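You operate a simulated robot arm through the tools that you are given. There is no shell and no other tool. Be economical: measure what you need, move in short steps, check, and stop when the job is done.

Carry out the task below with a simulated robot arm. There is one attempt and no reset: what you move stays moved.

TASK
Put one of the cover caps from the top of the steel table with one drawer on top of the dust pan.
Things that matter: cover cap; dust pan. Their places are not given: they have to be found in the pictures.

It is judged by the outcome, as a careful person would: the job done as asked, and still so three seconds after it is handed in. It fails if anything else is knocked over, pushed out of place, dropped, spilled or broken.

THE ROBOT
A 7-joint arm with a two-finger parallel gripper, fixed in place. Base frame: the origin is at the foot of the arm, x ahead of it, y to its left, z up; the work surface is at about z = 0. Lengths are in m, angles in degrees, forces in N, time in s.
With the tool pointing down near the work surface it reaches from about 0.24 to 0.62 m from the base axis. Its first joint turns from -66.0 to 66.0 degrees. Payload 2.6 kg.
Tool frame: the origin (TCP) lies between the finger pads and is the grasp point; the fingertips stand 0.03 m ahead of it; z points along the fingers, y is the line along which they close. The gripper opens to 0.094 m. The fingers are 0.028 m wide and 0.01 m thick; the gripper's body (0.05 by 0.096 m) begins 0.055 m behind the TCP.
Orientation is told as [roll, pitch, yaw] about the base's x, y, z axes, in that order, counted from this pose: with the fingers straight down and closing along the base's y, the tool's x points along the base's -x, its y along +y and its z along -z.

THE INTERFACE
- The arm moves only by the tool apply_moves. Its arguments are lists of equal length, an entry for each row: "slide": the shift along the base's x, y, z in m, a list of three; "yaw": the turn about the base's z in degrees; "hand": the closure, from 0 (fully open) to 1 (shut). In form: {"slide": [[x, y, z], ...], "yaw": [yaw, ...], "hand": [hand, ...]}. A call has 1 to 8 rows; each row is the pose to reach, as a shift and turn from the pose commanded when the call began. A row lasts 0.2 s, in which the tool goes at most 0.05 m and 8.6 degrees; a call with a longer step from one row to the next is refused whole, and so is a gripper value outside its range. A pose out of reach is approached as far as the arm can. The call stops where the force on the tool passes 40 N (or 10 N more than at its start, if that is more) or the arm is blocked; 0.2 s more then pass. The fingers move at their own pace (about 0.072 m/s each) and stop on an object; they squeeze with about 34 N. The grip force told is the motor's: it shows also when the fingers shut on nothing. Time passes only in rows, and 0.2 s behind the last, so rows that repeat a pose let the fingers close. It gives the time, the measured TCP pose, the force on the tool (base axes), the opening and the grip force at its end, in the units of the frame above (readings bear some noise).
- Cameras (640 x 400 px; columns grow to the right, rows downward): "scene" is fixed at [0.0274, 0.4262, 0.5628]; the picture's right is [-0.84, -0.54, 0.00], its down [-0.32, 0.49, -0.81] and it looks along [0.44, -0.68, -0.58] (base axes); focal length 362 px, centre (320, 200). "wrist" rides on the gripper at [-0.037, 0, -0.058] in the tool frame; the picture's right is [0.00, -1.00, 0.00], its down [0.97, 0.00, -0.24] and it looks along [0.24, 0.00, 0.97] (tool axes); focal length 218 px, centre (320, 200).
- camera(camera): a new picture of that camera. No time passes.
- probe_pixels(camera, pixels): for up to 12 pixels [column, row] of the newest picture of that camera ("zoom" is the newest enlarged one), the place [x, y, z] in the base frame of the surface seen there, good to about 0.003 m. No time passes.
- close_up(camera, box): a new picture of the part [left, top, right, bottom] of that camera's present view, enlarged. No time passes.
- hand_in(): hands the job in; it is judged then, once.

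Work in short steps. Measure before you move; look again where a grasp or a placing could have gone wrong, and mend it. You have 60 turns and 24 pictures in all, the two below and enlarged ones among them. Open the gripper and draw the arm clear of the work before you hand the job in, unless the task says otherwise; then end with one line.

The tools are called after ">>>" as name(argument=value, ...) on one line, values as JSON. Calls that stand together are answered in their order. apply_moves: Moves the arm, as the interface text tells. Its arguments: {"type":"object","properties":{"slide":{"type":"array","items":{"type":"array","items":{"type":"number"}}},"yaw":{"type":"array","items":{"type":"number"}},"hand":{"type":"array","items":{"type":"number"}}},"required":["slide","yaw","hand"]} The other tools are called the same way: camera (camera) takes a picture; probe_pixels (camera, pixels) gives the place of the surface under pixels of a picture; close_up (camera, box) takes an enlarged picture of a part of a camera's view; hand_in () hands the job in.

At the start:

```text
time_s: 0.0
ee_pos: [0.3431, 0.1182, 0.2411]
ee_rot: [0.0, 0.0, 0.0]
wrist_force: [0.1, -0.4, -0.4]
gripper_width: 0.094
grasp_force: 0.0
```

scene: 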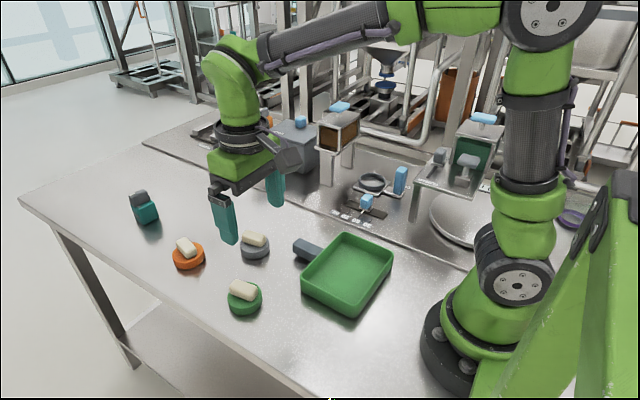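
wrist: 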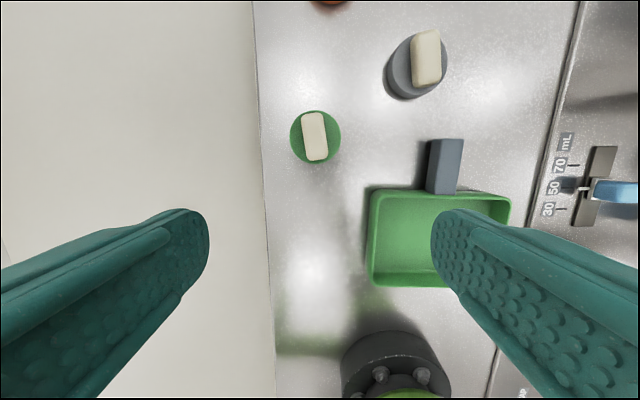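

The picture shows several small items: discs with pale blocks, a green tray with a handle, and small table-like stands. I'll enlarge to tell which are the cover caps and the one-drawer steel table.

>>> close_up(camera="scene", box=[260, 80, 520, 242])

>>> close_up(camera="scene", box=[110, 170, 410, 358])

```text
2.46 times, centred on (390, 161) of scene
```

zoom: 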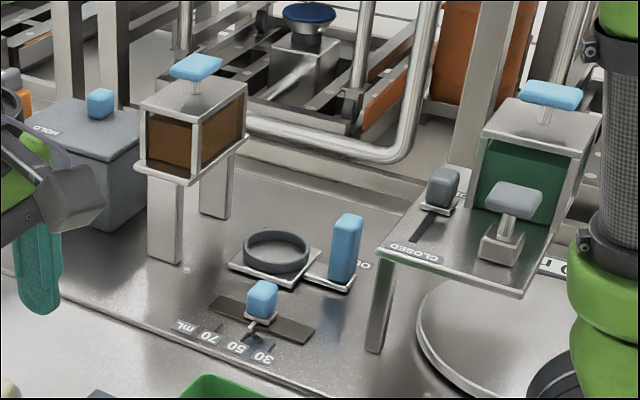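

```text
2.13 times, centred on (260, 264) of scene
```

zoom: 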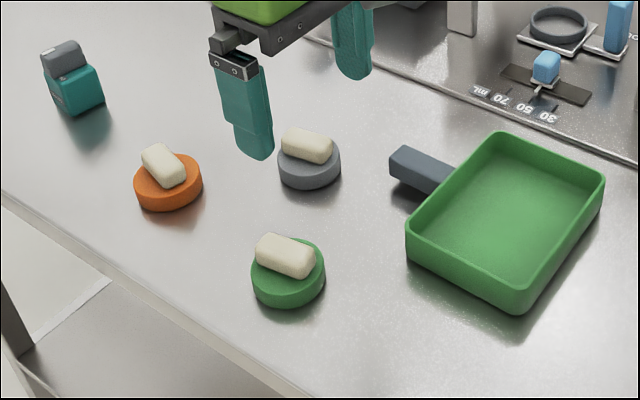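

The green tray with the grey handle is the dust pan. The three discs with pale grips look like the cover caps. I'll measure the green disc, its grip and the pan.

>>> probe_pixels(camera="zoom", pixels=[[258, 244], [286, 246], [312, 252], [270, 264], [300, 274], [318, 256], [286, 292], [255, 270], [500, 210], [415, 235], [515, 300], [600, 180]])

>>> close_up(camera="wrist", box=[260, 0, 520, 162])

```text
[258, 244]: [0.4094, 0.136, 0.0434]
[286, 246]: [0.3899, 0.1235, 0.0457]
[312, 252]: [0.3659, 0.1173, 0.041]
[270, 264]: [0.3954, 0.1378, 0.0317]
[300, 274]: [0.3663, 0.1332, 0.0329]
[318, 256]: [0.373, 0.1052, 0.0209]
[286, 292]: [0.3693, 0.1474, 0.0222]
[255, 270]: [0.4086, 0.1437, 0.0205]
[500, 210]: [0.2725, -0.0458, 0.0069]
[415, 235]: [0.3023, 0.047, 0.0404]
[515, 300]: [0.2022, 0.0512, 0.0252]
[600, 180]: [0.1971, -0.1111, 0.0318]
```

```text
2.46 times, centred on (390, 81) of wrist
```

zoom: 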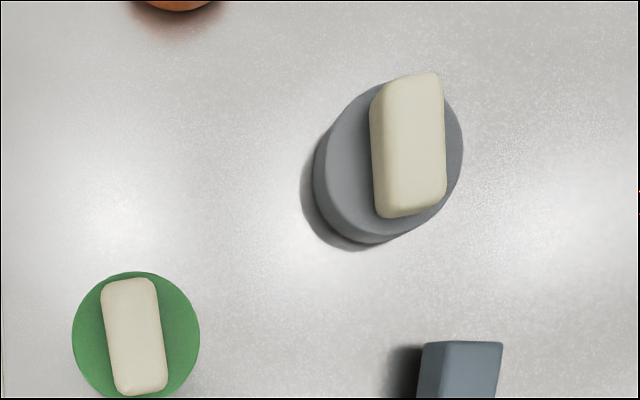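

The grip block spans z≈0.022–0.046 and the disc top is at 0.022. I'll get accurate centres and the grip's direction, plus the pan's inner floor corners.

>>> probe_pixels(camera="zoom", pixels=[[128, 284], [138, 390], [106, 330], [162, 340], [133, 337], [78, 338], [195, 338], [135, 275]])

>>> probe_pixels(camera="scene", pixels=[[345, 235], [392, 263], [351, 314], [303, 281], [345, 245], [383, 265], [345, 295], [313, 278]])

```text
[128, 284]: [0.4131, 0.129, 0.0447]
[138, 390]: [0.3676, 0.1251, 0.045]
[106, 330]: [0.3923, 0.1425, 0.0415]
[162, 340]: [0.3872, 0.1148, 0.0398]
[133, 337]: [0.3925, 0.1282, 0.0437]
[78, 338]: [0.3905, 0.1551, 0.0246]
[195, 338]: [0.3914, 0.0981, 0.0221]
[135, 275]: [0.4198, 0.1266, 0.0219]
```

```text
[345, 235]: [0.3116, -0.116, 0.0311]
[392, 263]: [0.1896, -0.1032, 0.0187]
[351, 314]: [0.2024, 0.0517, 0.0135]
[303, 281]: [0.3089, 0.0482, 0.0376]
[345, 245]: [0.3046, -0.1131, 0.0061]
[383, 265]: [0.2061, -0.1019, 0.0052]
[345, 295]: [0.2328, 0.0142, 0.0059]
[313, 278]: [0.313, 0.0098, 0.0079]
```

The green cap's grip is centred near (0.390, 0.128), turned about +5° and about 0.028 m wide. The pan's inside spans x 0.20–0.305, y −0.11–0.045. I'll move above the cap and come part way down.

>>> apply_moves(slide=[[0.025, 0.005, -0.03], [0.047, 0.01, -0.06], [0.047, 0.01, -0.1], [0.047, 0.01, -0.13], [0.047, 0.01, -0.13]], yaw=[2.5, 5, 5, 5, 5], hand=[0, 0, 0, 0, 0])

>>> camera(camera="wrist")

```text
time_s: 1.2
ee_pos: [0.3906, 0.1306, 0.1114]
ee_rot: [0.0, 0.0, 5.1]
wrist_force: [0.1, 0.6, -0.4]
gripper_width: 0.094
grasp_force: 0.0
```

```text
18 pictures are left
```

wrist: 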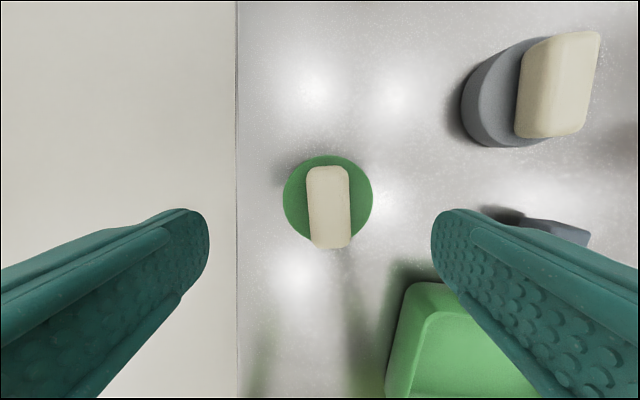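

The grip is at column ~329, about 4 mm to −y of the gripper centre; nothing is under the fingers. I'll correct, go down until the tips are just above the disc, and close.

>>> apply_moves(slide=[[0, -0.003, -0.03], [0, -0.003, -0.055], [0, -0.003, -0.055], [0, -0.003, -0.055], [0, -0.003, -0.055], [0, -0.003, -0.055], [0, -0.003, -0.055]], yaw=[0, 0, 0, 0, 0, 0, 0], hand=[0, 0, 0, 1, 1, 1, 1])

>>> camera(camera="wrist")

```text
time_s: 2.8
ee_pos: [0.3905, 0.1284, 0.0585]
ee_rot: [0.0, 0.0, 5.0]
wrist_force: [-0.3, 0.2, 1.0]
gripper_width: 0.025
grasp_force: 33.9
```

```text
17 pictures are left
```

wrist: 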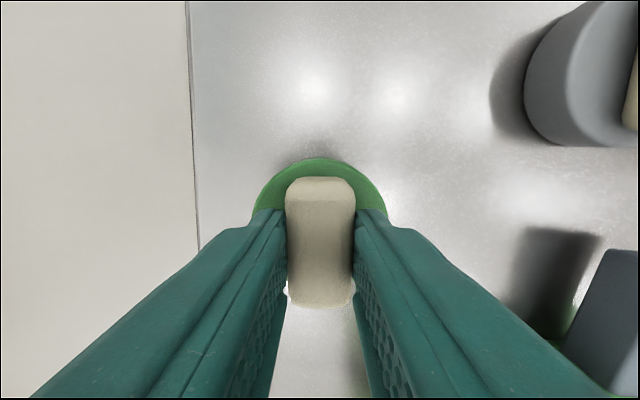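

The fingers hold the grip at 0.025 m width. I'll lift a few centimetres and check that the disc comes along.

>>> apply_moves(slide=[[0, 0, 0.02], [0, 0, 0.05], [0, 0, 0.05]], yaw=[0, 0, 0], hand=[1, 1, 1])

>>> camera(camera="scene")

```text
time_s: 3.6
ee_pos: [0.3902, 0.1287, 0.1082]
ee_rot: [0.1, 0.0, 4.9]
wrist_force: [-1.4, -0.1, -0.3]
gripper_width: 0.025
grasp_force: 34.0
```

```text
16 pictures are left
```

scene: 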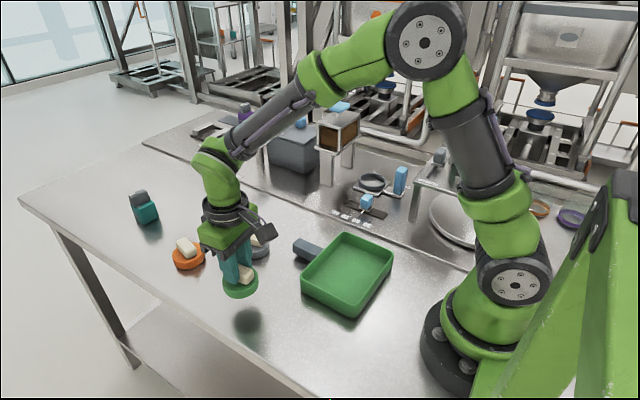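

The whole cap came up (disc and grip at about (240, 280)). I'll raise a bit and carry it over the pan's centre.

>>> apply_moves(slide=[[0, 0, 0.025], [-0.025, -0.032, 0.025], [-0.05, -0.064, 0.025], [-0.075, -0.096, 0.025], [-0.1, -0.128, 0.025], [-0.126, -0.158, 0.025], [-0.126, -0.158, 0.025]], yaw=[0, 0, 0, 0, 0, 0, 0], hand=[1, 1, 1, 1, 1, 1, 1])

>>> camera(camera="scene")

>>> camera(camera="wrist")

```text
time_s: 5.2
ee_pos: [0.2653, -0.0287, 0.1329]
ee_rot: [0.0, 0.0, 5.0]
wrist_force: [0.1, 1.1, -1.3]
gripper_width: 0.0251
grasp_force: 34.1
```

```text
15 pictures are left
```

scene: 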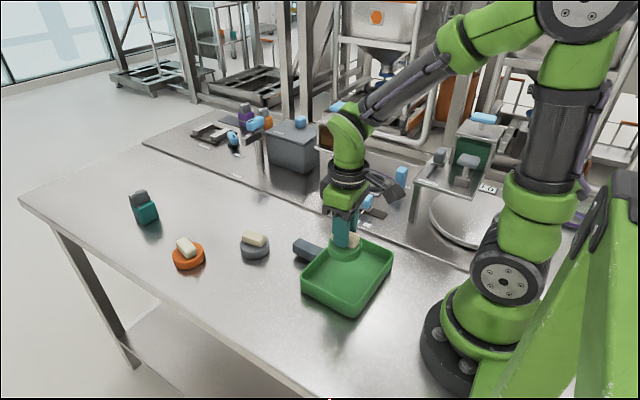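

```text
14 pictures are left
```

wrist: 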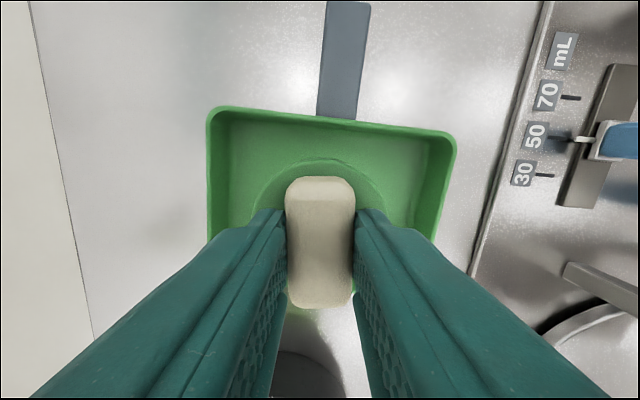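

The cap is centred over the pan's inside. I'll lower so its underside meets the floor (TCP ≈ 0.065), then open partly.

>>> apply_moves(slide=[[0, 0, -0.03], [0, 0, -0.05], [0, 0, -0.06], [0, 0, -0.066], [0, 0, -0.068], [0, 0, -0.068]], yaw=[0, 0, 0, 0, 0, 0], hand=[1, 1, 1, 1, 1, 1])

>>> close_up(camera="scene", box=[270, 200, 430, 300])

```text
time_s: 6.6
ee_pos: [0.2656, -0.0316, 0.0637]
ee_rot: [0.0, -0.1, 4.9]
wrist_force: [-4.9, 2.2, 22.2]
gripper_width: 0.0249
grasp_force: 33.6
```

```text
4.00 times, centred on (350, 250) of scene
```

zoom: 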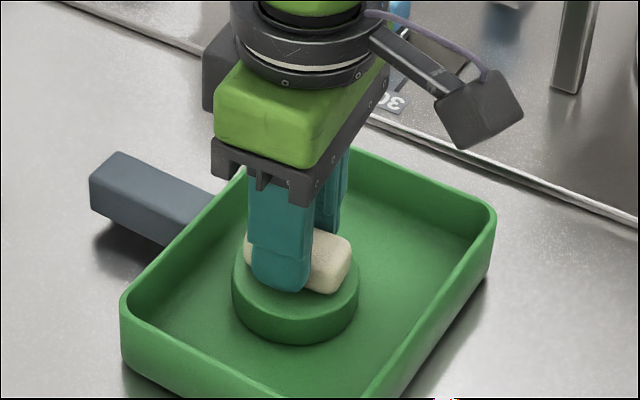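

The cap rests on the pan floor (about 22 N contact). I'll open and rise straight up.

>>> apply_moves(slide=[[0, 0, 0.001], [0, 0, 0.001], [0, 0, 0.001], [0, 0, 0.03], [0, 0, 0.07], [0, 0, 0.11], [0, 0, 0.15], [0, 0, 0.15]], yaw=[0, 0, 0, 0, 0, 0, 0, 0], hand=[0.35, 0.35, 0.35, 0.35, 0.35, 0.35, 0, 0])

>>> camera(camera="scene")

```text
time_s: 8.4
ee_pos: [0.2636, -0.0312, 0.2136]
ee_rot: [0.0, 0.0, 5.0]
wrist_force: [-0.1, -0.3, -0.4]
gripper_width: 0.0941
grasp_force: 0.1
```

```text
12 pictures are left
```

scene: 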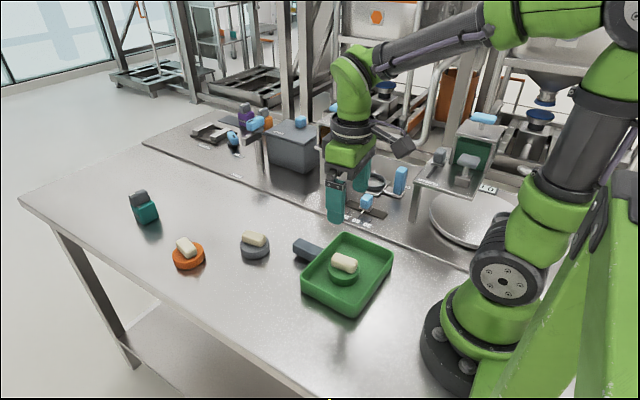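

The cap sits flat in the pan at (344, 268), the pan hasn't moved, and the arm is clear, so I'll hand in.

>>> hand_in()

```text
The job is handed in.
```

I put the green cover cap in the dust pan, and nothing else was disturbed. I took the discs with pale grips to be the cover caps and the bench to be the steel table, though I didn't see its drawer.
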